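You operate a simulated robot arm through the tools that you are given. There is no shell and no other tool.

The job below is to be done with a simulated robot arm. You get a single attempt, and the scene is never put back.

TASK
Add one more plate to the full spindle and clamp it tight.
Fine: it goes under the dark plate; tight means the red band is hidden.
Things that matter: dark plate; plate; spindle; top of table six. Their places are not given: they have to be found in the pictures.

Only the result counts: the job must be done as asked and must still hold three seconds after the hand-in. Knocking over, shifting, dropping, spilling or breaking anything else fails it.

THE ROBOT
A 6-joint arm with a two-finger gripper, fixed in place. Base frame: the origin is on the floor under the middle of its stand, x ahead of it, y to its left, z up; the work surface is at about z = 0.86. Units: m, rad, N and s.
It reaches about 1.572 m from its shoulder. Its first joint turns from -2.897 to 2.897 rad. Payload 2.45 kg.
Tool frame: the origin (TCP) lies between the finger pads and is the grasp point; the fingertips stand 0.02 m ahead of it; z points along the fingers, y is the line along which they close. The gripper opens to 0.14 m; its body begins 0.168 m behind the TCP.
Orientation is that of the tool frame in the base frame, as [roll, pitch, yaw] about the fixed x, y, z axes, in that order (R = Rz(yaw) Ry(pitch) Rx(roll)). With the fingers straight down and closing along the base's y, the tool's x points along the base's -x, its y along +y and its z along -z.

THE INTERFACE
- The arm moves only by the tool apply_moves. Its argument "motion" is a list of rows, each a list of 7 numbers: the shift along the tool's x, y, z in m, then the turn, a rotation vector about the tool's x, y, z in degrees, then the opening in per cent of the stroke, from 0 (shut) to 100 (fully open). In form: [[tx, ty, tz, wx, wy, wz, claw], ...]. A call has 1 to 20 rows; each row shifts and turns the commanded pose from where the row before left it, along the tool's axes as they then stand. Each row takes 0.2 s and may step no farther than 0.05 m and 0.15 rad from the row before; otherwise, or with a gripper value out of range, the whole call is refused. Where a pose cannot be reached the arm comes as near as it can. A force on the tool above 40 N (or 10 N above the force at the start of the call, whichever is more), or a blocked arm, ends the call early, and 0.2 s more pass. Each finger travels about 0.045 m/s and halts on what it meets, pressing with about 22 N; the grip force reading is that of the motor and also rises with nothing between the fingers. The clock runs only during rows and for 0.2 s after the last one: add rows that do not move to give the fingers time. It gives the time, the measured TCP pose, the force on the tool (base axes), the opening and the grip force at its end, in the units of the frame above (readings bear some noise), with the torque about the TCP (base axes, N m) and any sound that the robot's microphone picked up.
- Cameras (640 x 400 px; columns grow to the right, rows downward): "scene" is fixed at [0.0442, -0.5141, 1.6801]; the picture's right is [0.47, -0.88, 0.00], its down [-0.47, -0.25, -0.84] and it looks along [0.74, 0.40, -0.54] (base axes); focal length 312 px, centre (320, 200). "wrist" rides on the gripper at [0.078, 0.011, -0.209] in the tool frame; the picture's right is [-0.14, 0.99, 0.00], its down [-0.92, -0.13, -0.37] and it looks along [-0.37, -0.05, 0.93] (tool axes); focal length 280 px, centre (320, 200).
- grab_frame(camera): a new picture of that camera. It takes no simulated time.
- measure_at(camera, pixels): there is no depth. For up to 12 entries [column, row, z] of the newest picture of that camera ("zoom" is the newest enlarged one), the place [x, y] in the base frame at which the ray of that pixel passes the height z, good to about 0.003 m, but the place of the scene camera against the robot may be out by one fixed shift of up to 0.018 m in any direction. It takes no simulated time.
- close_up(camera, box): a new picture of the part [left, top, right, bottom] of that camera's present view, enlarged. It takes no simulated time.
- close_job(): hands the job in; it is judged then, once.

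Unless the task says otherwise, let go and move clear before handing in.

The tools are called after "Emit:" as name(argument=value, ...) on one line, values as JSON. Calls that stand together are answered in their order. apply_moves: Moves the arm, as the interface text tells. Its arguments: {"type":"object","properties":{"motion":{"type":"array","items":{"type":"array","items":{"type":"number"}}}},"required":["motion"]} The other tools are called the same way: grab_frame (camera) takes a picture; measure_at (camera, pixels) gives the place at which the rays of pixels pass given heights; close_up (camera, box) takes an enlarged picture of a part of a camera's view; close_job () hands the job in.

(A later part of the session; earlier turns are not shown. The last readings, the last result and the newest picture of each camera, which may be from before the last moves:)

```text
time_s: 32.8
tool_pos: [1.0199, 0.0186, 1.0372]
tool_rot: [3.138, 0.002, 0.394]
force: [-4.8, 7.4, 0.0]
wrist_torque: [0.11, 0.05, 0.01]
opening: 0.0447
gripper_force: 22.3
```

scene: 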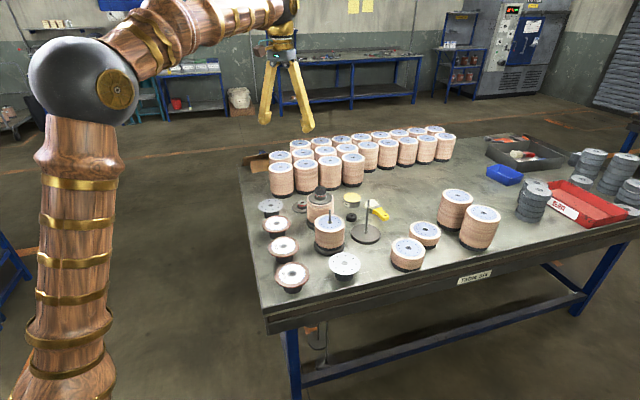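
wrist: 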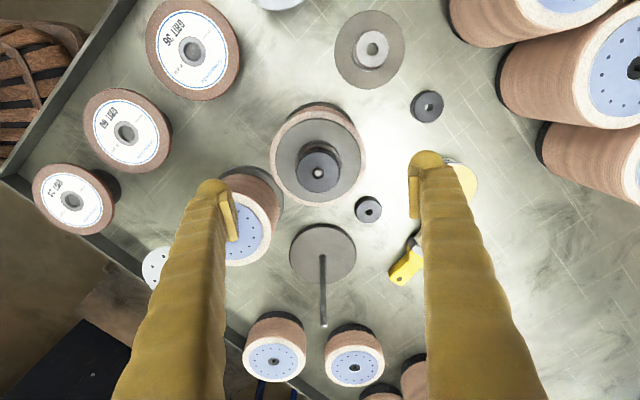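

Side forces are small (-4.8, 7.4 N). I'll nudge 0.5 mm and unscrew another ~320° with a matching lift.

Emit:
apply_moves(motion=[[0, -0.0005, -0.0001, 0, 0, -8.5, 25], [0, 0, -0.0001, 0, 0, -8.5, 25], [0, 0, -0.0001, 0, 0, -8.5, 25], [0, 0, -0.0001, 0, 0, -8.5, 25], [0, 0, -0.0001, 0, 0, -8.5, 25], [0, 0, -0.0001, 0, 0, -8.5, 25], [0, 0, -0.0001, 0, 0, -8.5, 25], [0, 0, -0.0001, 0, 0, -8.5, 25], [0, 0, -0.0001, 0, 0, -8.5, 25], [0, 0, -0.0001, 0, 0, -8.5, 25], [0, 0, -0.0001, 0, 0, -8.5, 25], [0, 0, -0.0001, 0, 0, -8.5, 25], [0, 0, -0.0001, 0, 0, -8.5, 25], [0, 0, -0.0001, 0, 0, -8.5, 25], [0, 0, -0.0001, 0, 0, -8.5, 25], [0, 0, -0.0001, 0, 0, -8.5, 25], [0, 0, -0.0001, 0, 0, -8.5, 25], [0, 0, -0.0001, 0, 0, -8.5, 25], [0, 0, -0.0001, 0, 0, -8.5, 25], [0, 0, -0.0001, 0, 0, -8.5, 25]])

Emit:
close_up(camera="scene", box=[300, 175, 340, 200])

Emit:
close_up(camera="wrist", box=[250, 120, 390, 240])

```text
time_s: 37.0
tool_pos: [1.0216, 0.018, 1.0385]
tool_rot: [-3.139, -0.001, -2.922]
force: [2.3, 2.1, 0.6]
wrist_torque: [0.02, -0.06, 0.02]
opening: 0.0446
gripper_force: 22.3
```

```text
16.00 times, centred on (320, 188) of scene
```

zoom: 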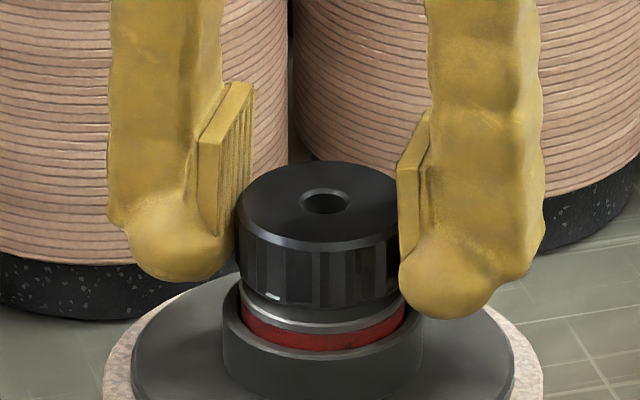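

```text
3.33 times, centred on (320, 180) of wrist
```

zoom: 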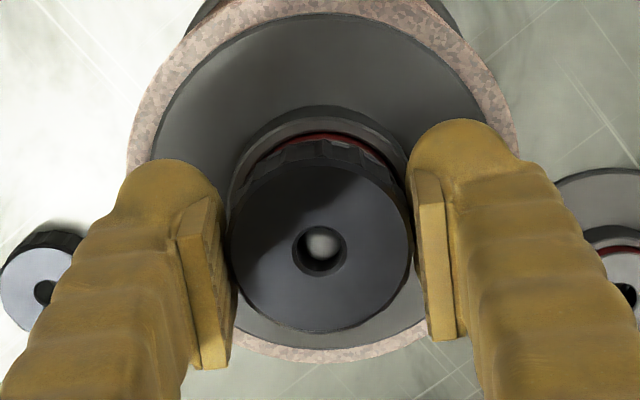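

The knob keeps rising (hole now at scene row ≈188.0, ~4 mm total) with negligible force. I'll continue to the wrist limit.

Emit:
apply_moves(motion=[[0, 0, -0.0001, 0, 0, -8.5, 25], [0, 0, -0.0001, 0, 0, -8.5, 25], [0, 0, -0.0001, 0, 0, -8.5, 25], [0, 0, -0.0001, 0, 0, -8.5, 25], [0, 0, -0.0001, 0, 0, -8.5, 25], [0, 0, -0.0001, 0, 0, -8.5, 25], [0, 0, -0.0001, 0, 0, -8.5, 25], [0, 0, -0.0001, 0, 0, -8.5, 25], [0, 0, -0.0001, 0, 0, -8.5, 25], [0, 0, -0.0001, 0, 0, -8.5, 25], [0, 0, -0.0001, 0, 0, -8.5, 25], [0, 0, -0.0001, 0, 0, -8.5, 25], [0, 0, -0.0001, 0, 0, -8.5, 25], [0, 0, -0.0001, 0, 0, -8.5, 25], [0, 0, -0.0001, 0, 0, -8.5, 25], [0, 0, -0.0001, 0, 0, -8.5, 25], [0, 0, -0.0001, 0, 0, -8.5, 25], [0, 0, -0.0001, 0, 0, -8.5, 25]])

Emit:
close_up(camera="scene", box=[300, 175, 340, 200])

Emit:
close_up(camera="wrist", box=[250, 120, 390, 240])

```text
time_s: 40.8
tool_pos: [1.0209, 0.0183, 1.0404]
tool_rot: [3.139, -0.002, -0.25]
force: [0.4, 0.0, -0.6]
wrist_torque: [0.03, 0.0, 0.05]
opening: 0.0444
gripper_force: 22.2
```

```text
16.00 times, centred on (320, 188) of scene
```

zoom: 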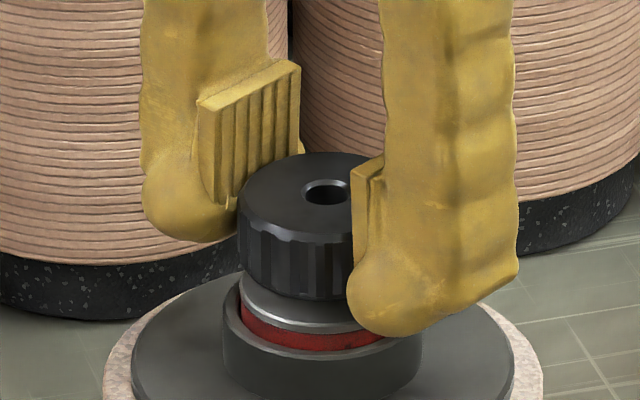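

```text
3.33 times, centred on (320, 180) of wrist
```

zoom: 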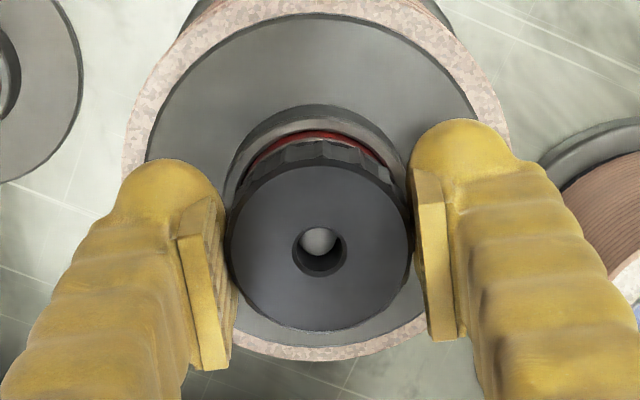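

Lateral forces dropped to nearly zero, so the knob may be off the thread. I'll try a gentle straight lift of 3 mm and watch the force.

Emit:
apply_moves(motion=[[0, 0, -0.0007, 0, 0, 0, 25], [0, 0, -0.0007, 0, 0, 0, 25], [0, 0, -0.0008, 0, 0, 0, 25], [0, 0, -0.0008, 0, 0, 0, 25]])

Emit:
close_up(camera="wrist", box=[250, 120, 390, 240])

Emit:
close_up(camera="scene", box=[300, 175, 340, 200])

```text
time_s: 41.8
tool_pos: [1.0208, 0.0178, 1.0439]
tool_rot: [3.138, -0.002, -0.252]
force: [0.1, 0.1, -0.4]
wrist_torque: [0.02, -0.02, 0.0]
opening: 0.0445
gripper_force: 22.0
```

```text
3.33 times, centred on (320, 180) of wrist
```

zoom: 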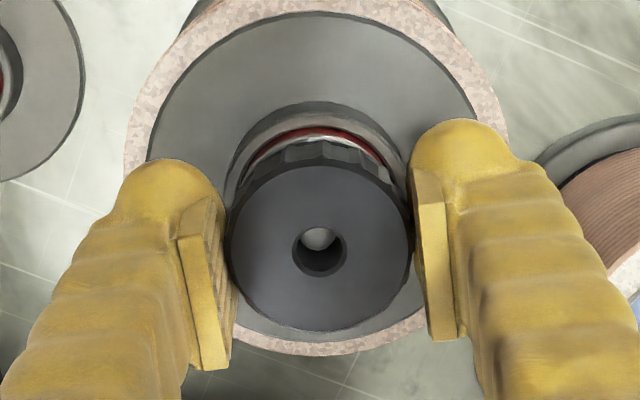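

```text
16.00 times, centred on (320, 188) of scene
```

zoom: 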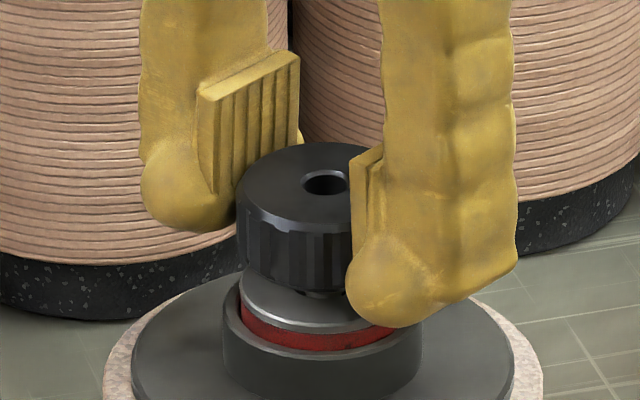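

The knob lifts freely with no force, so it's off the thread. I'll raise it well clear of the rod while unwinding the wrist back toward neutral.

Emit:
apply_moves(motion=[[0, 0, -0.01, 0, 0, 0, 25], [0, 0, -0.02, 0, 0, 0, 25], [0, 0, -0.03, 0, 0, 0, 25], [0, 0, -0.03, 0, 0, 0, 25], [0, 0, 0, 0, 0, 8, 25], [0, 0, 0, 0, 0, 8, 25], [0, 0, 0, 0, 0, 8, 25], [0, 0, 0, 0, 0, 8, 25], [0, 0, 0, 0, 0, 8, 25], [0, 0, 0, 0, 0, 8, 25], [0, 0, 0, 0, 0, 8, 25], [0, 0, 0, 0, 0, 8, 25], [0, 0, 0, 0, 0, 8, 25], [0, 0, 0, 0, 0, 8, 25], [0, 0, 0, 0, 0, 0, 25]])

Emit:
grab_frame(camera="wrist")

Emit:
grab_frame(camera="scene")

Emit:
close_up(camera="scene", box=[270, 140, 430, 260])

```text
time_s: 45.0
tool_pos: [1.0205, 0.0167, 1.1341]
tool_rot: [-3.14, -0.003, -1.648]
force: [1.2, 0.7, -1.3]
wrist_torque: [0.02, 0.0, 0.0]
opening: 0.0446
gripper_force: 21.4
```

```text
taken
```

wrist: 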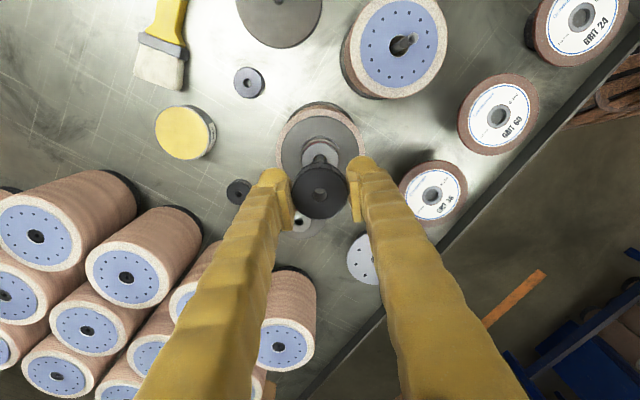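

```text
taken
```

scene: 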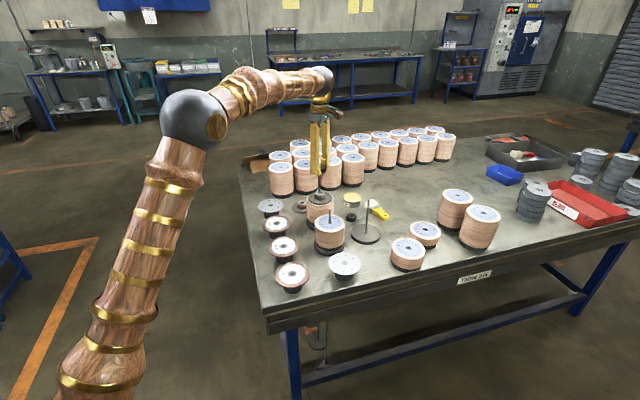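

```text
3.33 times, centred on (350, 200) of scene
```

zoom: 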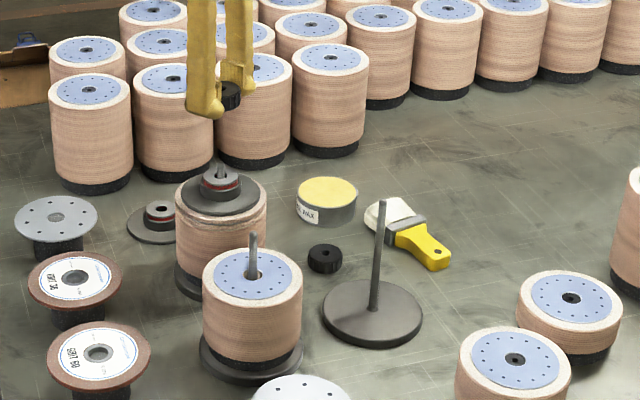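

The knob is held clear (wrist (320,185)), and the dark plate with red-banded sleeve sits exposed on the stack. I'll look for a free table area to the right-rear, around scene pixels (404–440,185–200).

Emit:
measure_at(camera="scene", pixels=[[404, 195, 0.86], [420, 185, 0.86], [440, 190, 0.86], [420, 200, 0.86], [388, 218, 0.865], [425, 243, 0.86], [400, 180, 0.86], [410, 172, 0.86], [368, 206, 0.86], [440, 215, 0.86], [352, 206, 0.86]])

Emit:
close_up(camera="scene", box=[340, 140, 500, 260])

```text
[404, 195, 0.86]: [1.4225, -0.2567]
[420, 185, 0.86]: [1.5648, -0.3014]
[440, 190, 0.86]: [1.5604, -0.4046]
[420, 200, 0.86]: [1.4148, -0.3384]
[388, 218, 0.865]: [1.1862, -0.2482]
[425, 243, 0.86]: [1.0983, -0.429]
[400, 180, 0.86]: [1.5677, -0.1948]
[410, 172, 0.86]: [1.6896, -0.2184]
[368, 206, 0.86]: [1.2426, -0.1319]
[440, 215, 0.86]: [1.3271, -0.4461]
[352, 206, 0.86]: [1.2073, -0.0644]
```

```text
3.33 times, centred on (420, 200) of scene
```

zoom: 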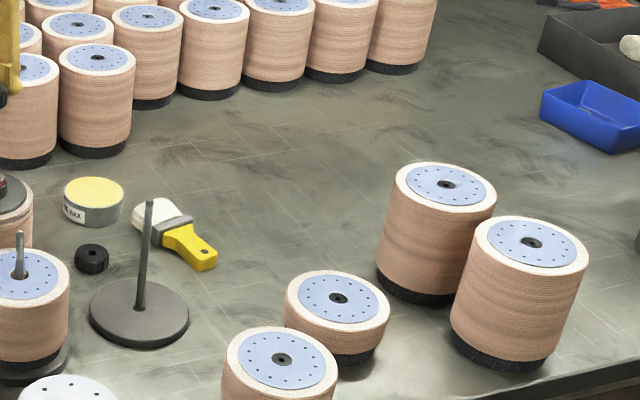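

There's a free area behind and right of the brush, around (1.25, -0.32). I'll unwind the wrist to neutral, then carry the knob there at the current height.

Emit:
apply_moves(motion=[[0, 0, 0, 0, 0, 8.55, 25], [0, 0, 0, 0, 0, 8.55, 25], [0, 0, 0, 0, 0, 8.55, 25], [0, 0, 0, 0, 0, 8.55, 25], [0, 0, 0, 0, 0, 8.55, 25], [0, 0, 0, 0, 0, 8.55, 25], [0, 0, 0, 0, 0, 8.55, 25], [0, 0, 0, 0, 0, 8.55, 25], [0, 0, 0, 0, 0, 8.55, 25], [0, 0, 0, 0, 0, 8.55, 25], [-0.0256, -0.0374, 0, 0, 0, 0, 25], [-0.0256, -0.0374, 0, 0, 0, 0, 25], [-0.0256, -0.0374, 0, 0, 0, 0, 25], [-0.0256, -0.0374, 0, 0, 0, 0, 25], [-0.0256, -0.0374, 0, 0, 0, 0, 25], [-0.0256, -0.0374, 0, 0, 0, 0, 25], [-0.0256, -0.0374, 0, 0, 0, 0, 25], [-0.0256, -0.0374, 0, 0, 0, 0, 25], [-0.0256, -0.0374, 0, 0, 0, 0, 25], [0, 0, 0, 0, 0, 0, 25]])

Emit:
grab_frame(camera="wrist")

Emit:
close_up(camera="scene", box=[340, 140, 500, 260])

```text
time_s: 49.2
tool_pos: [1.1445, -0.2653, 1.1012]
tool_rot: [-3.14, 0.0, -3.141]
force: [-0.1, -0.4, -1.2]
wrist_torque: [0.01, 0.01, -0.01]
opening: 0.0446
gripper_force: 22.4
out of reach, approached as far as the arm can: row 16, 17, 18, 19
```

```text
taken
```

wrist: 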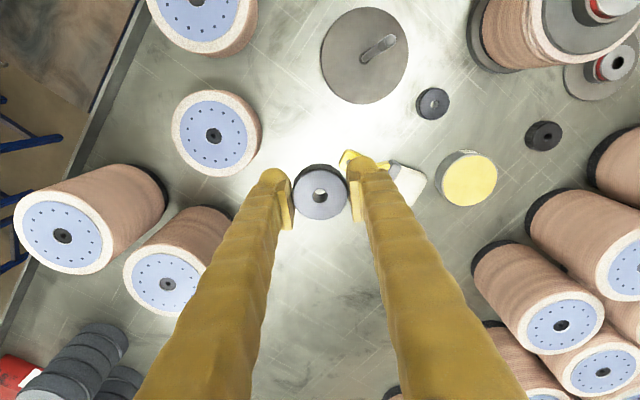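

```text
3.33 times, centred on (420, 200) of scene
```

zoom: 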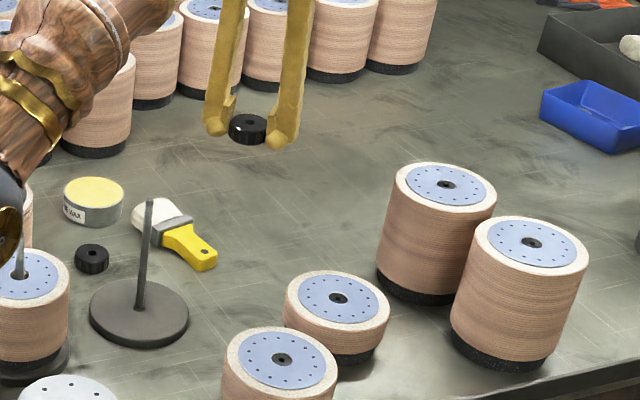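

The arm reached its horizontal limit at about (1.145,-0.265), so I must place within that radius. I'll measure the free table region around here in the wrist view between the bare spindle (365,55), the short stack (217,132) and the brush (350,160).

Emit:
measure_at(camera="wrist", pixels=[[300, 120, 0.86], [290, 150, 0.86], [280, 60, 0.86], [345, 155, 0.87], [320, 195, 0.86], [217, 132, 0.93], [258, 140, 0.86], [365, 55, 0.87], [325, 70, 0.87], [420, 175, 0.88], [330, 240, 0.86], [265, 110, 0.86]])

Emit:
close_up(camera="wrist", box=[160, 40, 480, 240])

```text
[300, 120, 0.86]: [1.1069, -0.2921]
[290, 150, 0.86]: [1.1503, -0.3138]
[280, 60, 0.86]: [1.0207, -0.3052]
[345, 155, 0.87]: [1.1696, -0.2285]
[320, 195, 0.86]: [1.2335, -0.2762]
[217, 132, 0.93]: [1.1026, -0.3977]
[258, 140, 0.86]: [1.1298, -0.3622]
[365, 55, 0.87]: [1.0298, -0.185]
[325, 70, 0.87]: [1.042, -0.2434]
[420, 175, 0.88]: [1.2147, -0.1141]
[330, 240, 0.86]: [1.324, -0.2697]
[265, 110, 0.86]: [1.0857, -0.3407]
```

```text
2.00 times, centred on (320, 140) of wrist
```

zoom: 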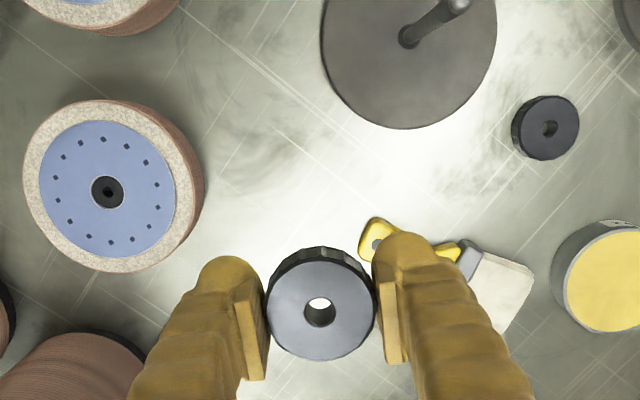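

The clearest spot is around (1.10,-0.285), and there the fingers should close along base x to avoid the short stack and the bare spindle's base. I'll rotate 90°, shift over, and descend most of the way.

Emit:
apply_moves(motion=[[0, 0, 0, 0, 0, 8.2, 25], [0, 0, 0, 0, 0, 8.2, 25], [0, 0, 0, 0, 0, 8.2, 25], [0, 0, 0, 0, 0, 8.2, 25], [0, 0, 0, 0, 0, 8.2, 25], [0, 0, 0, 0, 0, 8.2, 25], [0, 0, 0, 0, 0, 8.2, 25], [0, 0, 0, 0, 0, 8.2, 25], [0, 0, 0, 0, 0, 8.2, 25], [0, 0, 0, 0, 0, 8.2, 25], [0, 0, 0, 0, 0, 8, 25], [-0.02, -0.0445, 0, 0, 0, 0, 25], [0, 0, 0.04, 0, 0, 0, 25], [0, 0, 0.04, 0, 0, 0, 25], [0, 0, 0.03, 0, 0, 0, 25], [0, 0, 0, 0, 0, 0, 25]])

Emit:
grab_frame(camera="wrist")

Emit:
close_up(camera="scene", box=[340, 160, 460, 250])

```text
time_s: 52.6
tool_pos: [1.0997, -0.2858, 0.9931]
tool_rot: [-3.141, 0.005, 1.571]
force: [0.1, 0.6, -0.6]
wrist_torque: [0.0, 0.02, -0.01]
opening: 0.0445
gripper_force: 21.6
```

```text
taken
```

wrist: 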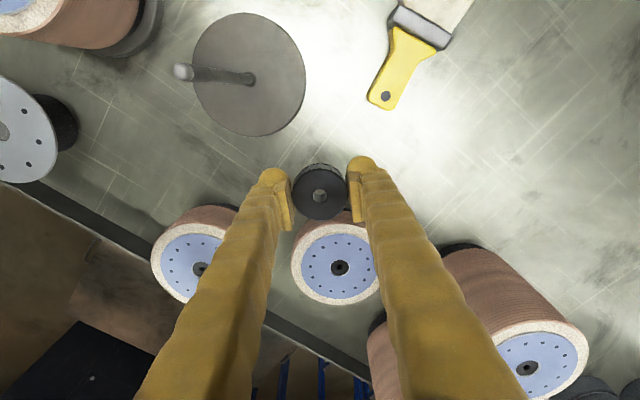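

```text
4.44 times, centred on (400, 205) of scene
```

zoom: 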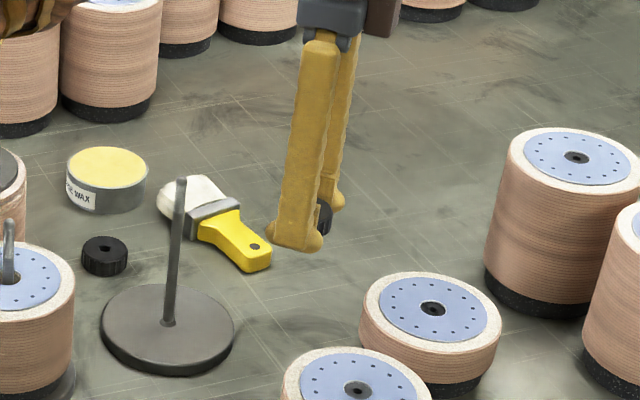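

The spot below the knob is clear (wrist (320,190)). I'll descend to about z=0.887, just above expected table contact at TCP z≈0.88.

Emit:
apply_moves(motion=[[0, 0, 0.04, 0, 0, 0, 25], [0, 0, 0.04, 0, 0, 0, 25], [0, 0, 0.02, 0, 0, 0, 25], [0, 0, 0.006, 0, 0, 0, 25], [0, 0, 0, 0, 0, 0, 25]])

Emit:
apply_moves(motion=[[0, 0, 0.001, 0, 0, 0, 25], [0, 0, 0.001, 0, 0, 0, 25], [0, 0, 0.001, 0, 0, 0, 25]])

Emit:
close_up(camera="scene", box=[380, 190, 440, 235])

```text
time_s: 53.8
tool_pos: [1.0994, -0.286, 0.8864]
tool_rot: [3.141, 0.005, 1.573]
force: [-1.1, -0.7, -1.1]
wrist_torque: [-0.05, 0.01, 0.0]
opening: 0.0445
gripper_force: 22.6
```

```text
time_s: 54.6
tool_pos: [1.0991, -0.2851, 0.8841]
tool_rot: [-3.14, 0.002, 1.573]
force: [0.5, 0.0, -0.7]
wrist_torque: [0.01, 0.02, 0.01]
opening: 0.0444
gripper_force: 22.2
```

```text
8.89 times, centred on (410, 212) of scene
```

zoom: 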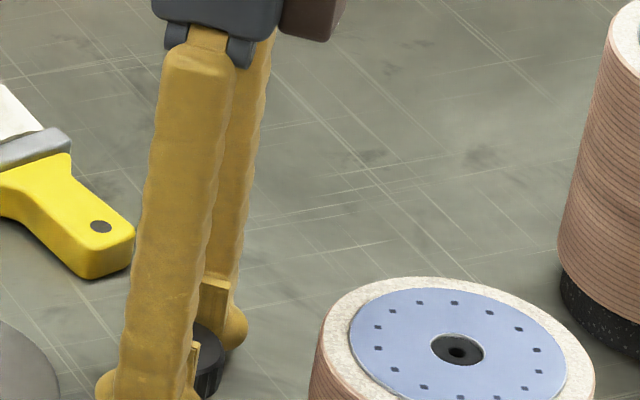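

No contact yet at TCP z=0.884. I'll keep lowering in 1 mm steps.

Emit:
apply_moves(motion=[[0, 0, 0.001, 0, 0, 0, 25], [0, 0, 0.001, 0, 0, 0, 25], [0, 0, 0, 0, 0, 0, 25]])

Emit:
apply_moves(motion=[[0, 0, 0.001, 0, 0, 0, 25], [0, 0, 0, 0, 0, 0, 25]])

```text
time_s: 55.4
tool_pos: [1.0996, -0.2853, 0.8819]
tool_rot: [-3.141, 0.004, 1.573]
force: [-0.1, 0.1, -1.0]
wrist_torque: [0.02, 0.02, 0.02]
opening: 0.0442
gripper_force: 22.1
```

```text
time_s: 56.0
tool_pos: [1.1004, -0.2855, 0.8814]
tool_rot: [3.14, 0.003, 1.574]
force: [-0.2, -0.7, -0.1]
wrist_torque: [-0.04, 0.0, -0.01]
opening: 0.0447
gripper_force: 21.6
```

Emit:
apply_moves(motion=[[0, 0, 0.001, 0, 0, 0, 25], [0, 0, 0, 0, 0, 0, 25]])

Emit:
close_up(camera="scene", box=[370, 205, 420, 240])

```text
time_s: 56.6
tool_pos: [1.1004, -0.2858, 0.8799]
tool_rot: [-3.141, 0.004, 1.572]
force: [0.3, -0.2, 0.2]
wrist_torque: [-0.02, 0.02, -0.02]
opening: 0.0447
gripper_force: 22.0
```

```text
11.43 times, centred on (395, 222) of scene
```

zoom: 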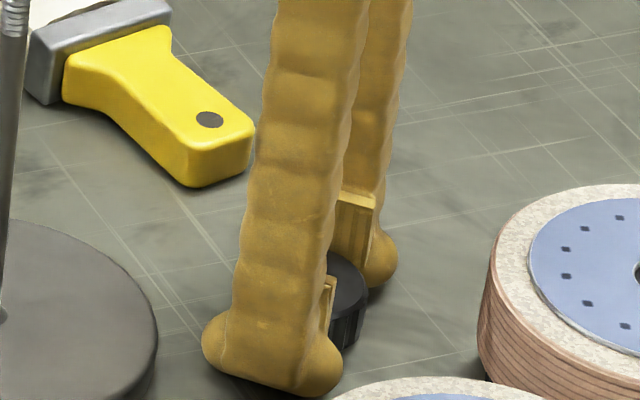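

Still no contact at z=0.880, though the tips look very close to the table (zoom (300,390)). I'll continue 1 mm at a time.

Emit:
apply_moves(motion=[[0, 0, 0.001, 0, 0, 0, 25], [0, 0, 0, 0, 0, 0, 25]])

Emit:
apply_moves(motion=[[0, 0, 0.001, 0, 0, 0, 25], [0, 0, 0, 0, 0, 0, 25]])

```text
time_s: 57.2
tool_pos: [1.1004, -0.2849, 0.88]
tool_rot: [3.138, 0.005, 1.574]
force: [-0.4, 1.6, 6.4]
wrist_torque: [0.09, 0.1, 0.0]
opening: 0.0445
gripper_force: 22.5
```

```text
time_s: 57.8
tool_pos: [1.1007, -0.2854, 0.88]
tool_rot: [3.139, 0.003, 1.574]
force: [-6.1, 2.9, 21.3]
wrist_torque: [0.12, 0.3, 0.01]
opening: 0.0447
gripper_force: 22.6
```

Contact with the table at TCP z≈0.880 (21 N), confirming the table top at 0.860. I'll back off ~1 mm, open, and rise.

Emit:
apply_moves(motion=[[0, 0, -0.0012, 0, 0, 0, 25], [0, 0, 0, 0, 0, 0, 32], [0, 0, 0, 0, 0, 0, 36], [0, 0, 0, 0, 0, 0, 45], [0, 0, 0, 0, 0, 0, 55], [0, 0, -0.01, 0, 0, 0, 55], [0, 0, -0.03, 0, 0, 0, 55], [0, 0, -0.04, 0, 0, 0, 60], [0, 0, -0.04, 0, 0, 0, 60], [0, 0, -0.05, 0, 0, 0, 60], [0, 0, -0.05, 0, 0, 0, 60]])

Emit:
grab_frame(camera="wrist")

Emit:
close_up(camera="scene", box=[360, 195, 440, 245])

```text
time_s: 60.2
tool_pos: [1.0998, -0.2848, 1.0992]
tool_rot: [-3.14, 0.004, 1.572]
force: [-1.0, 0.0, 0.0]
wrist_torque: [0.0, 0.02, 0.03]
opening: 0.084
gripper_force: 0.0
```

```text
taken
```

wrist: 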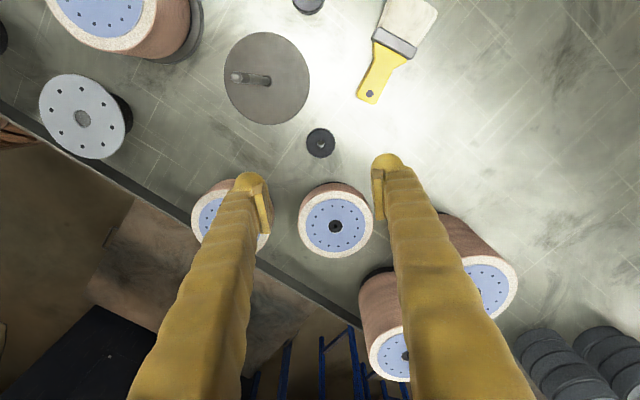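

```text
8.00 times, centred on (400, 220) of scene
```

zoom: 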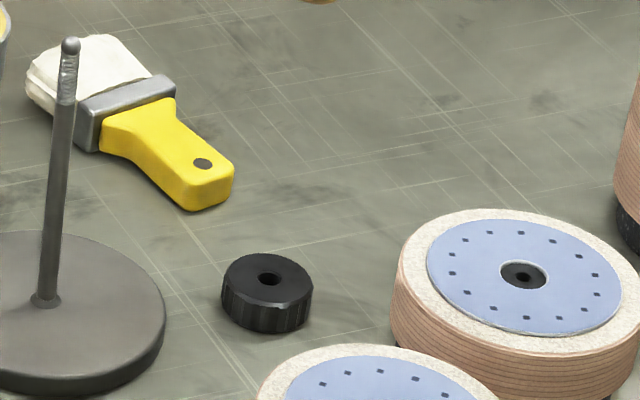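

The knob rests upright on the table at (1.100,-0.285). Next I'll return above the spindle axis (1.021, 0.018) with the wrist back at neutral to take the dark plate by its boss.

Emit:
apply_moves(motion=[[0, 0, -0.02, 0, 0, -8.18, 60], [0, 0, 0, 0, 0, -8.18, 60], [0, 0, 0, 0, 0, -8.18, 60], [0, 0, 0, 0, 0, -8.18, 60], [0, 0, 0, 0, 0, -8.18, 60], [0, 0, 0, 0, 0, -8.18, 60], [0, 0, 0, 0, 0, -8.18, 60], [0, 0, 0, 0, 0, -8.18, 60], [0, 0, 0, 0, 0, -8.18, 60], [0, 0, 0, 0, 0, -8.18, 60], [0, 0, 0, 0, 0, -8.18, 60], [0.01126, 0.04323, 0, 0, 0, 0, 60], [0.01126, 0.04323, 0, 0, 0, 0, 60], [0.01126, 0.04323, 0, 0, 0, 0, 60], [0.01126, 0.04323, 0, 0, 0, 0, 60], [0.01126, 0.04323, 0, 0, 0, 0, 60], [0.01126, 0.04323, 0, 0, 0, 0, 60], [0.01126, 0.04323, 0, 0, 0, 0, 60], [0, 0, 0, 0, 0, 0, 60]])

Emit:
grab_frame(camera="wrist")

Emit:
close_up(camera="wrist", box=[250, 100, 390, 220])

Emit:
close_up(camera="scene", box=[300, 180, 340, 205])

```text
time_s: 64.2
tool_pos: [1.02, 0.0186, 1.1178]
tool_rot: [-3.137, -0.001, -3.141]
force: [-1.0, -0.4, 0.6]
wrist_torque: [0.0, 0.02, -0.02]
opening: 0.0839
gripper_force: 0.1
```

```text
taken
```

wrist: 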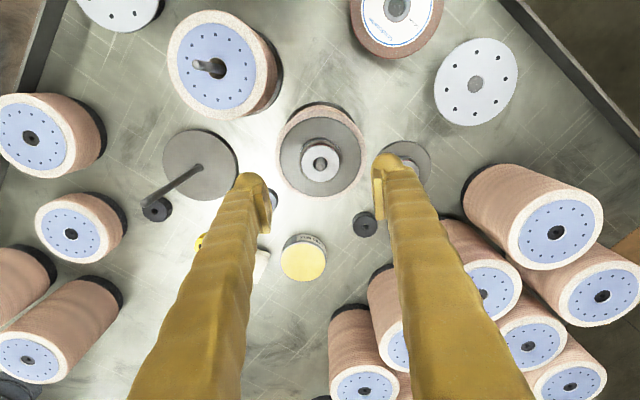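

```text
3.33 times, centred on (320, 160) of wrist
```

zoom: 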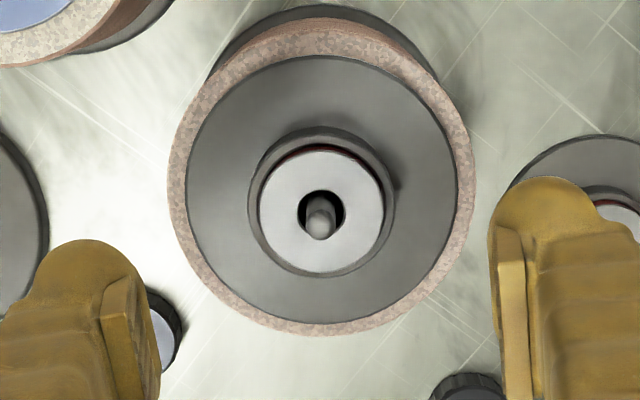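

```text
16.00 times, centred on (320, 192) of scene
```

zoom: 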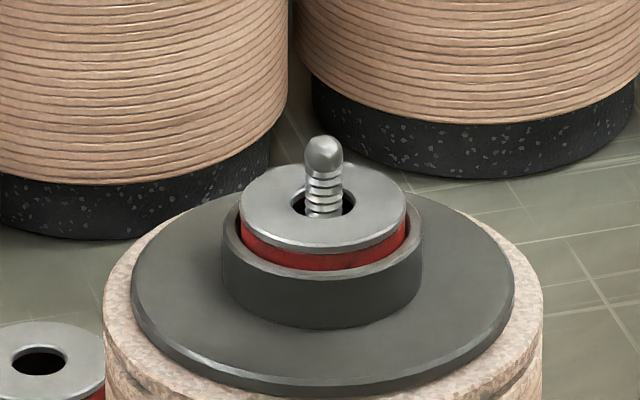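

The dark plate's sleeve and the threaded rod tip are now visible (zoom (322,211)). I'll measure the boss and plate centre for the grip.

Emit:
measure_at(camera="wrist", pixels=[[320.6, 163.3, 1.011], [320.6, 163.3, 1.011], [302, 163.3, 1.011], [339.2, 163.3, 1.011], [320.3, 158.5, 0.986], [279.8, 158.5, 0.986], [360.8, 158.5, 0.986], [320.3, 116.8, 0.986], [320.3, 200.8, 0.986], [320, 159.5, 1.03]])

```text
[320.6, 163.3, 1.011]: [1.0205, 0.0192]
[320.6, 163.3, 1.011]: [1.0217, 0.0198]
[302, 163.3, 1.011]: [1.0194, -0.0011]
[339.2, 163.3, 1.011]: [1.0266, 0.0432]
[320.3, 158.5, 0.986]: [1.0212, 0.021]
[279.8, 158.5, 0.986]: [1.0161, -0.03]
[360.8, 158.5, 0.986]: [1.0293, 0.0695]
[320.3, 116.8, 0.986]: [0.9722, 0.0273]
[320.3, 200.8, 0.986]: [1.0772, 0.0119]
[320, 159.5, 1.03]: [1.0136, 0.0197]
```

The dark plate's centre is ≈(1.022, 0.020). I'll descend so the fingertips straddle the boss at z≈0.992, just above the plate.

Emit:
apply_moves(motion=[[-0.001, 0.001, 0.04, 0, 0, 0, 60], [0, 0, 0.04, 0, 0, 0, 60], [0, 0, 0.02, 0, 0, 0, 60], [0, 0, 0.004, 0, 0, 0, 60], [0, 0, 0, 0, 0, 0, 60]])

Emit:
close_up(camera="scene", box=[300, 175, 340, 200])

Emit:
close_up(camera="wrist", box=[230, 110, 410, 240])

```text
time_s: 65.4
tool_pos: [1.022, 0.0179, 1.0128]
tool_rot: [-3.139, 0.0, -3.141]
force: [0.2, 0.3, 0.2]
wrist_torque: [0.02, 0.02, 0.0]
opening: 0.0844
gripper_force: 0.0
```

```text
16.00 times, centred on (320, 188) of scene
```

zoom: 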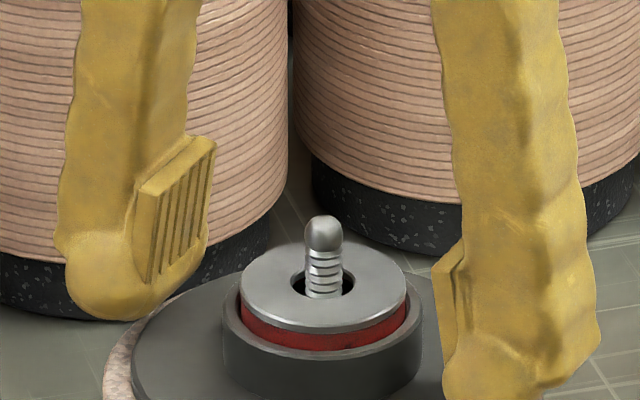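

```text
3.08 times, centred on (320, 175) of wrist
```

zoom: 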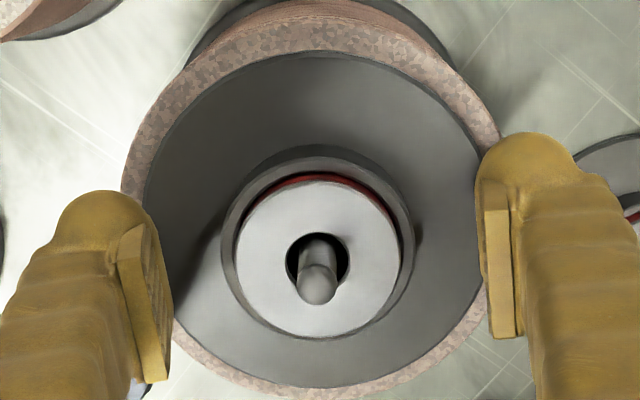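

The fingers straddle the boss with no contact. I'll go down 3 mm more in small steps while watching the force, and then close.

Emit:
apply_moves(motion=[[0, 0, 0.001, 0, 0, 0, 60], [0, 0, 0.001, 0, 0, 0, 60], [0, 0, 0.001, 0, 0, 0, 60], [0, 0, 0, 0, 0, 0, 60]])

Emit:
apply_moves(motion=[[0, 0, 0, 0, 0, 0, 48], [0, 0, 0, 0, 0, 0, 40], [0, 0, 0, 0, 0, 0, 30], [0, 0, 0, 0, 0, 0, 30], [0, 0, 0, 0, 0, 0, 30]])

Emit:
close_up(camera="scene", box=[300, 175, 340, 200])

Emit:
close_up(camera="wrist", box=[230, 110, 410, 240])

```text
time_s: 66.4
tool_pos: [1.0219, 0.0185, 1.0103]
tool_rot: [-3.137, 0.001, -3.14]
force: [-0.9, 0.0, 0.1]
wrist_torque: [-0.01, 0.0, 0.0]
opening: 0.0837
gripper_force: 0.1
```

```text
time_s: 67.6
tool_pos: [1.0209, 0.018, 1.0126]
tool_rot: [-3.137, 0.002, -3.139]
force: [0.8, -8.4, 27.2]
wrist_torque: [0.45, 0.01, -0.02]
opening: 0.0513
gripper_force: 21.6
```

```text
16.00 times, centred on (320, 188) of scene
```

zoom: 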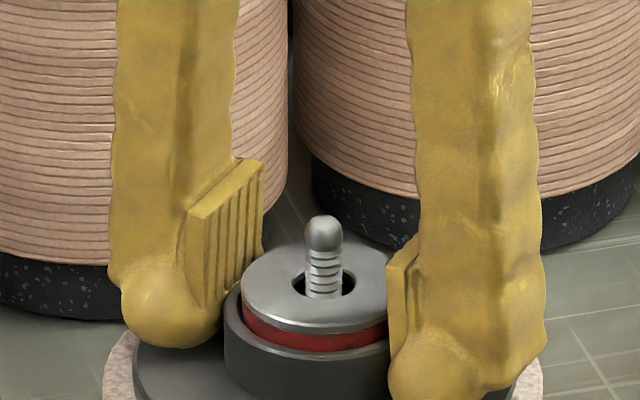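

```text
3.08 times, centred on (320, 175) of wrist
```

zoom: 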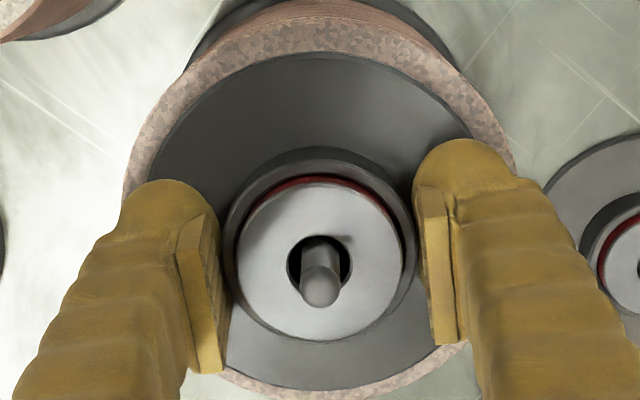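

The boss is gripped (opening 51.3 mm) with the tips touching the plate (27 N up). I'll lift slowly and check that only the dark plate comes up.

Emit:
apply_moves(motion=[[0, 0, -0.002, 0, 0, 0, 30], [0, 0, -0.003, 0, 0, 0, 30], [0, 0, -0.005, 0, 0, 0, 30], [0, 0, -0.01, 0, 0, 0, 30], [0, 0, 0, 0, 0, 0, 30]])

Emit:
close_up(camera="scene", box=[290, 170, 354, 210])

```text
time_s: 68.8
tool_pos: [1.0218, 0.0184, 1.0296]
tool_rot: [-3.137, 0.0, -3.14]
force: [-0.2, -0.3, -4.3]
wrist_torque: [0.0, 0.03, 0.0]
opening: 0.0513
gripper_force: 22.7
```

```text
10.00 times, centred on (322, 190) of scene
```

zoom: 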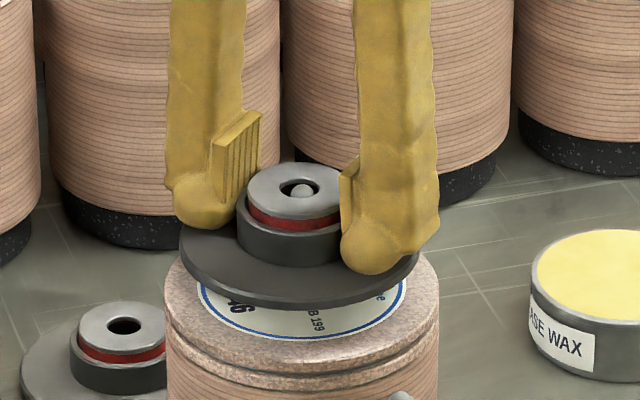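

Only the dark plate came up, revealing a labelled grinding wheel (B 199) on top of the stack — so the "plate" to add is one of the perforated metal plates. I'll lift clear of the rod and carry the dark plate toward a free spot near (0.92,-0.25).

Emit:
apply_moves(motion=[[0, 0, -0.03, 0, 0, 0, 30], [0, 0, -0.03, 0, 0, 0, 30], [0, 0, -0.03, 0, 0, 0, 30], [0.017, -0.0447, 0, 0, 0, 0, 30], [0.017, -0.0447, 0, 0, 0, 0, 30], [0.017, -0.0447, 0, 0, 0, 0, 30], [0.017, -0.0447, 0, 0, 0, 0, 30], [0.017, -0.0447, 0, 0, 0, 0, 30], [0.017, -0.0447, 0, 0, 0, 0, 30], [0, 0, 0, 0, 0, 0, 30]])

Emit:
grab_frame(camera="wrist")

Emit:
grab_frame(camera="scene")

Emit:
close_up(camera="scene", box=[280, 170, 380, 240])

```text
time_s: 71.0
tool_pos: [0.9207, -0.2505, 1.1224]
tool_rot: [-3.139, 0.002, -3.138]
force: [0.3, -0.2, -5.1]
wrist_torque: [0.01, -0.04, -0.02]
opening: 0.0511
gripper_force: 22.5
```

```text
taken
```

wrist: 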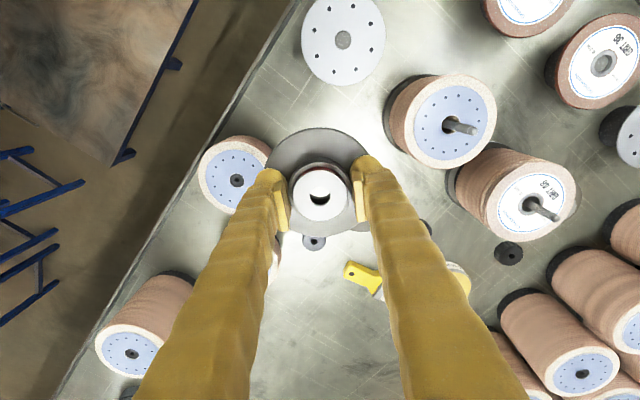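

```text
taken
```

scene: 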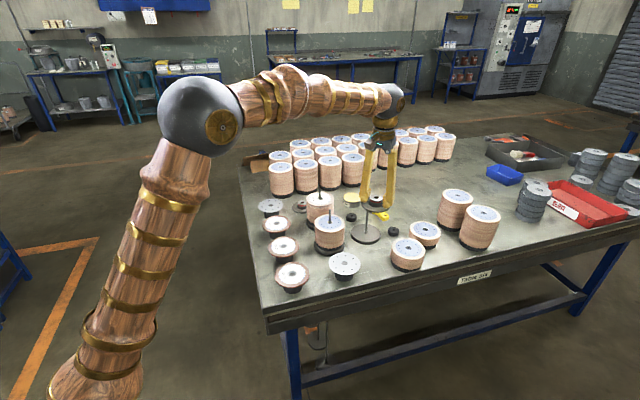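

```text
5.71 times, centred on (330, 205) of scene
```

zoom: 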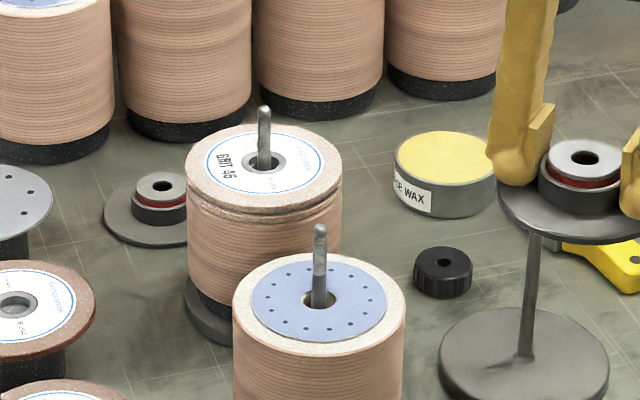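

The dark plate is held at (0.9207,-0.2505). I'll verify clearances of this drop spot against the neighbouring short stack (236,180), white plate (343,40) and bare spindle.

Emit:
measure_at(camera="wrist", pixels=[[236, 180, 0.92], [236, 180, 0.94], [268, 150, 0.87], [343, 40, 0.9], [342, 84, 0.9], [313, 241, 0.877], [398, 100, 0.87], [412, 150, 0.87], [300, 128, 0.86]])

Emit:
measure_at(camera="scene", pixels=[[407, 247, 0.92], [407, 247, 0.94], [407, 269, 0.86], [392, 262, 0.86]])

Emit:
close_up(camera="scene", box=[330, 210, 430, 280])

```text
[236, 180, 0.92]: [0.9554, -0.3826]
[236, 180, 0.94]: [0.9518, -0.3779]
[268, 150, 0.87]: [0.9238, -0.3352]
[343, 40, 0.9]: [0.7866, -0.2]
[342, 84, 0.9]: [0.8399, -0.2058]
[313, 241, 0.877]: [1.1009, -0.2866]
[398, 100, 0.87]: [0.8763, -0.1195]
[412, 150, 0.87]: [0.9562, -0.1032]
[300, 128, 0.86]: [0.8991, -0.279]
```

```text
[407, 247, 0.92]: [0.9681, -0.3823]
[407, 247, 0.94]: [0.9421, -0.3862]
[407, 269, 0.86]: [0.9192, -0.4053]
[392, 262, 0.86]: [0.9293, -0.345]
```

```text
5.71 times, centred on (380, 245) of scene
```

zoom: 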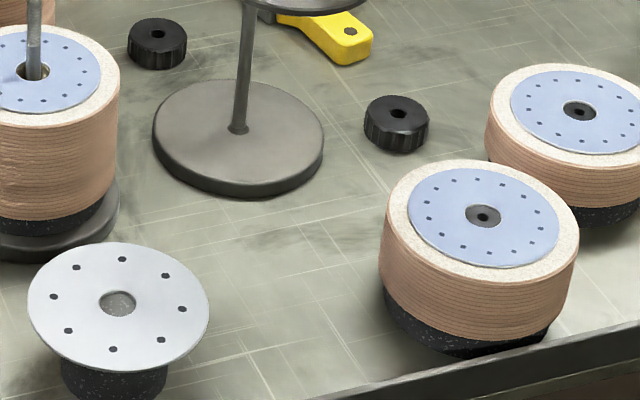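

Clearances are 65–80 mm around this spot, enough for the 50 mm radius plate. I'll descend to z≈0.897, then feel for contact in 1 mm steps.

Emit:
apply_moves(motion=[[0, 0, 0.045, 0, 0, 0, 30], [0, 0, 0.045, 0, 0, 0, 30], [0, 0, 0.045, 0, 0, 0, 30], [0, 0, 0.045, 0, 0, 0, 30], [0, 0, 0.035, 0, 0, 0, 30], [0, 0, 0.008, 0, 0, 0, 30], [0, 0, 0, 0, 0, 0, 30]])

Emit:
apply_moves(motion=[[0, 0, 0.001, 0, 0, 0, 30], [0, 0, 0.001, 0, 0, 0, 30], [0, 0, 0.001, 0, 0, 0, 30], [0, 0, 0.001, 0, 0, 0, 30], [0, 0, 0, 0, 0, 0, 30]])

Emit:
close_up(camera="scene", box=[330, 210, 430, 280])

```text
time_s: 72.6
tool_pos: [0.9199, -0.2495, 0.8975]
tool_rot: [-3.139, -0.001, -3.141]
force: [0.4, -1.0, -4.5]
wrist_torque: [0.01, 0.0, 0.02]
opening: 0.0513
gripper_force: 22.3
```

```text
time_s: 73.8
tool_pos: [0.9205, -0.2499, 0.8946]
tool_rot: [-3.138, -0.001, -3.14]
force: [0.9, 0.2, -4.8]
wrist_torque: [0.0, -0.01, 0.0]
opening: 0.0515
gripper_force: 21.8
```

```text
5.71 times, centred on (380, 245) of scene
```

zoom: 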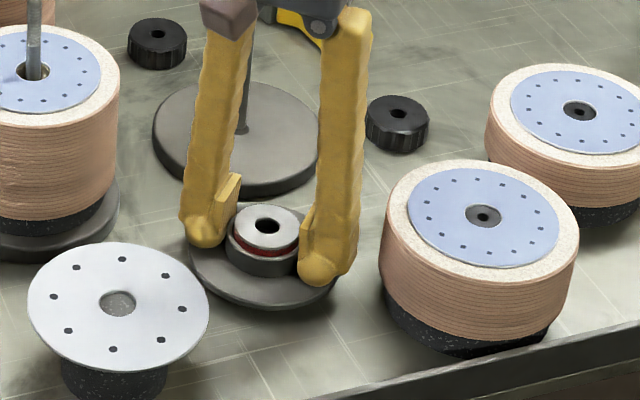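

No contact yet at z=0.8946 (hanging weight -4.8 N). I'll continue down.

Emit:
apply_moves(motion=[[0, 0, 0.001, 0, 0, 0, 30], [0, 0, 0.001, 0, 0, 0, 30], [0, 0, 0.001, 0, 0, 0, 30], [0, 0, 0.001, 0, 0, 0, 30], [0, 0, 0, 0, 0, 0, 30]])

Emit:
apply_moves(motion=[[0, 0, 0.001, 0, 0, 0, 30], [0, 0, 0.001, 0, 0, 0, 30], [0, 0, 0, 0, 0, 0, 30]])

```text
time_s: 75.0
tool_pos: [0.9197, -0.2509, 0.8909]
tool_rot: [-3.138, -0.001, -3.141]
force: [0.4, 0.0, -4.6]
wrist_torque: [0.04, -0.01, 0.0]
opening: 0.0512
gripper_force: 22.1
```

```text
time_s: 75.8
tool_pos: [0.9186, -0.2505, 0.8889]
tool_rot: [-3.139, 0.0, -3.14]
force: [-0.3, 0.5, -3.8]
wrist_torque: [0.0, -0.02, -0.01]
opening: 0.0512
gripper_force: 22.1
```

Emit:
apply_moves(motion=[[0, 0, 0.001, 0, 0, 0, 30], [0, 0, 0.001, 0, 0, 0, 30], [0, 0, 0, 0, 0, 0, 30]])

Emit:
apply_moves(motion=[[0, 0, 0.001, 0, 0, 0, 30], [0, 0, 0, 0, 0, 0, 30]])

```text
time_s: 76.6
tool_pos: [0.9193, -0.2494, 0.8868]
tool_rot: [-3.14, -0.001, -3.139]
force: [-0.1, -0.2, -4.2]
wrist_torque: [-0.01, -0.02, -0.04]
opening: 0.0509
gripper_force: 21.6
```

```text
time_s: 77.2
tool_pos: [0.92, -0.2501, 0.8862]
tool_rot: [-3.137, -0.001, -3.139]
force: [0.5, -0.4, -4.7]
wrist_torque: [0.01, -0.02, -0.01]
opening: 0.0512
gripper_force: 22.5
```

Still hanging at z=0.886. I'll continue lowering 1 mm at a time.

Emit:
apply_moves(motion=[[0, 0, 0.001, 0, 0, 0, 30], [0, 0, 0, 0, 0, 0, 30]])

Emit:
apply_moves(motion=[[0, 0, 0.001, 0, 0, 0, 30], [0, 0, 0, 0, 0, 0, 30]])

Emit:
close_up(camera="scene", box=[345, 230, 405, 270])

```text
time_s: 77.8
tool_pos: [0.9212, -0.2501, 0.8866]
tool_rot: [-3.139, 0.002, -3.14]
force: [0.4, 1.8, 2.0]
wrist_torque: [0.38, 0.02, -0.04]
opening: 0.051
gripper_force: 22.1
```

```text
time_s: 78.4
tool_pos: [0.9208, -0.2499, 0.8863]
tool_rot: [-3.139, 0.002, -3.14]
force: [-8.0, 1.8, 21.1]
wrist_torque: [0.33, 0.22, 0.01]
opening: 0.0514
gripper_force: 22.0
```

```text
10.00 times, centred on (375, 250) of scene
```

zoom: 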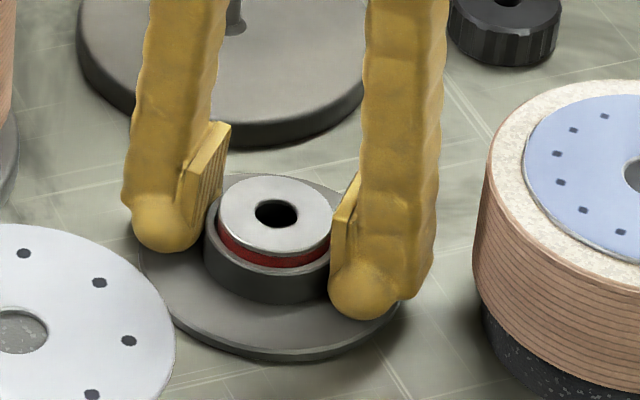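

The dark plate is seated on the table (21 N at TCP z=0.886; plate bottom 26 mm below TCP, so the stack top is at z≈0.986). I'll relax 1.5 mm, open, and rise.

Emit:
apply_moves(motion=[[0, 0, -0.0015, 0, 0, 0, 30], [0, 0, 0, 0, 0, 0, 38], [0, 0, 0, 0, 0, 0, 45], [0, 0, 0, 0, 0, 0, 55], [0, 0, 0, 0, 0, 0, 60], [0, 0, -0.01, 0, 0, 0, 60], [0, 0, -0.03, 0, 0, 0, 60], [0, 0, -0.04, 0, 0, 0, 60], [0, 0, -0.05, 0, 0, 0, 70], [0, 0, -0.05, 0, 0, 0, 80], [0, 0, -0.05, 0, 0, 0, 90], [0, 0, 0, 0, 0, 0, 100]])

Emit:
grab_frame(camera="wrist")

Emit:
close_up(camera="scene", box=[330, 210, 430, 280])

```text
time_s: 81.0
tool_pos: [0.9191, -0.2501, 1.1143]
tool_rot: [-3.139, 0.0, -3.14]
force: [0.1, -0.2, 0.6]
wrist_torque: [0.03, 0.02, 0.02]
opening: 0.14
gripper_force: 0.0
```

```text
taken
```

wrist: 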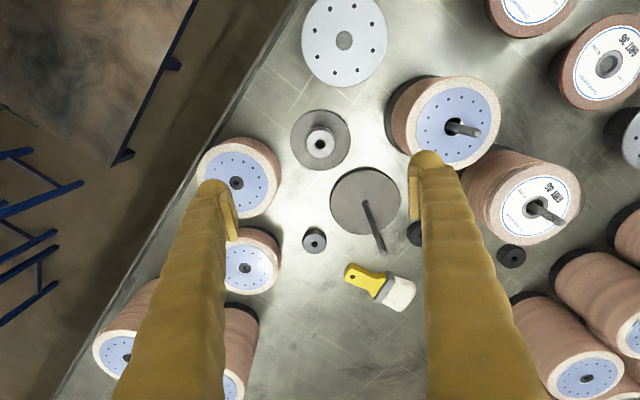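

```text
5.71 times, centred on (380, 245) of scene
```

zoom: 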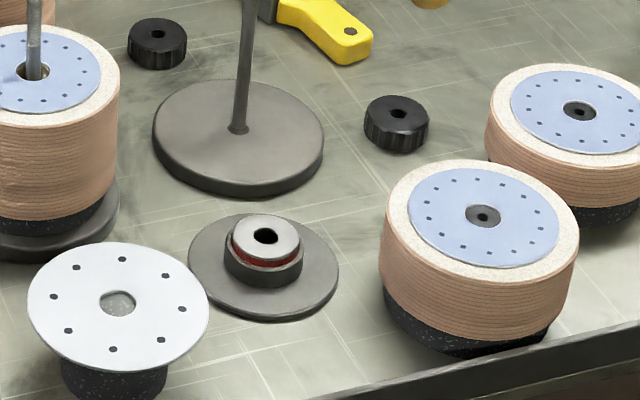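

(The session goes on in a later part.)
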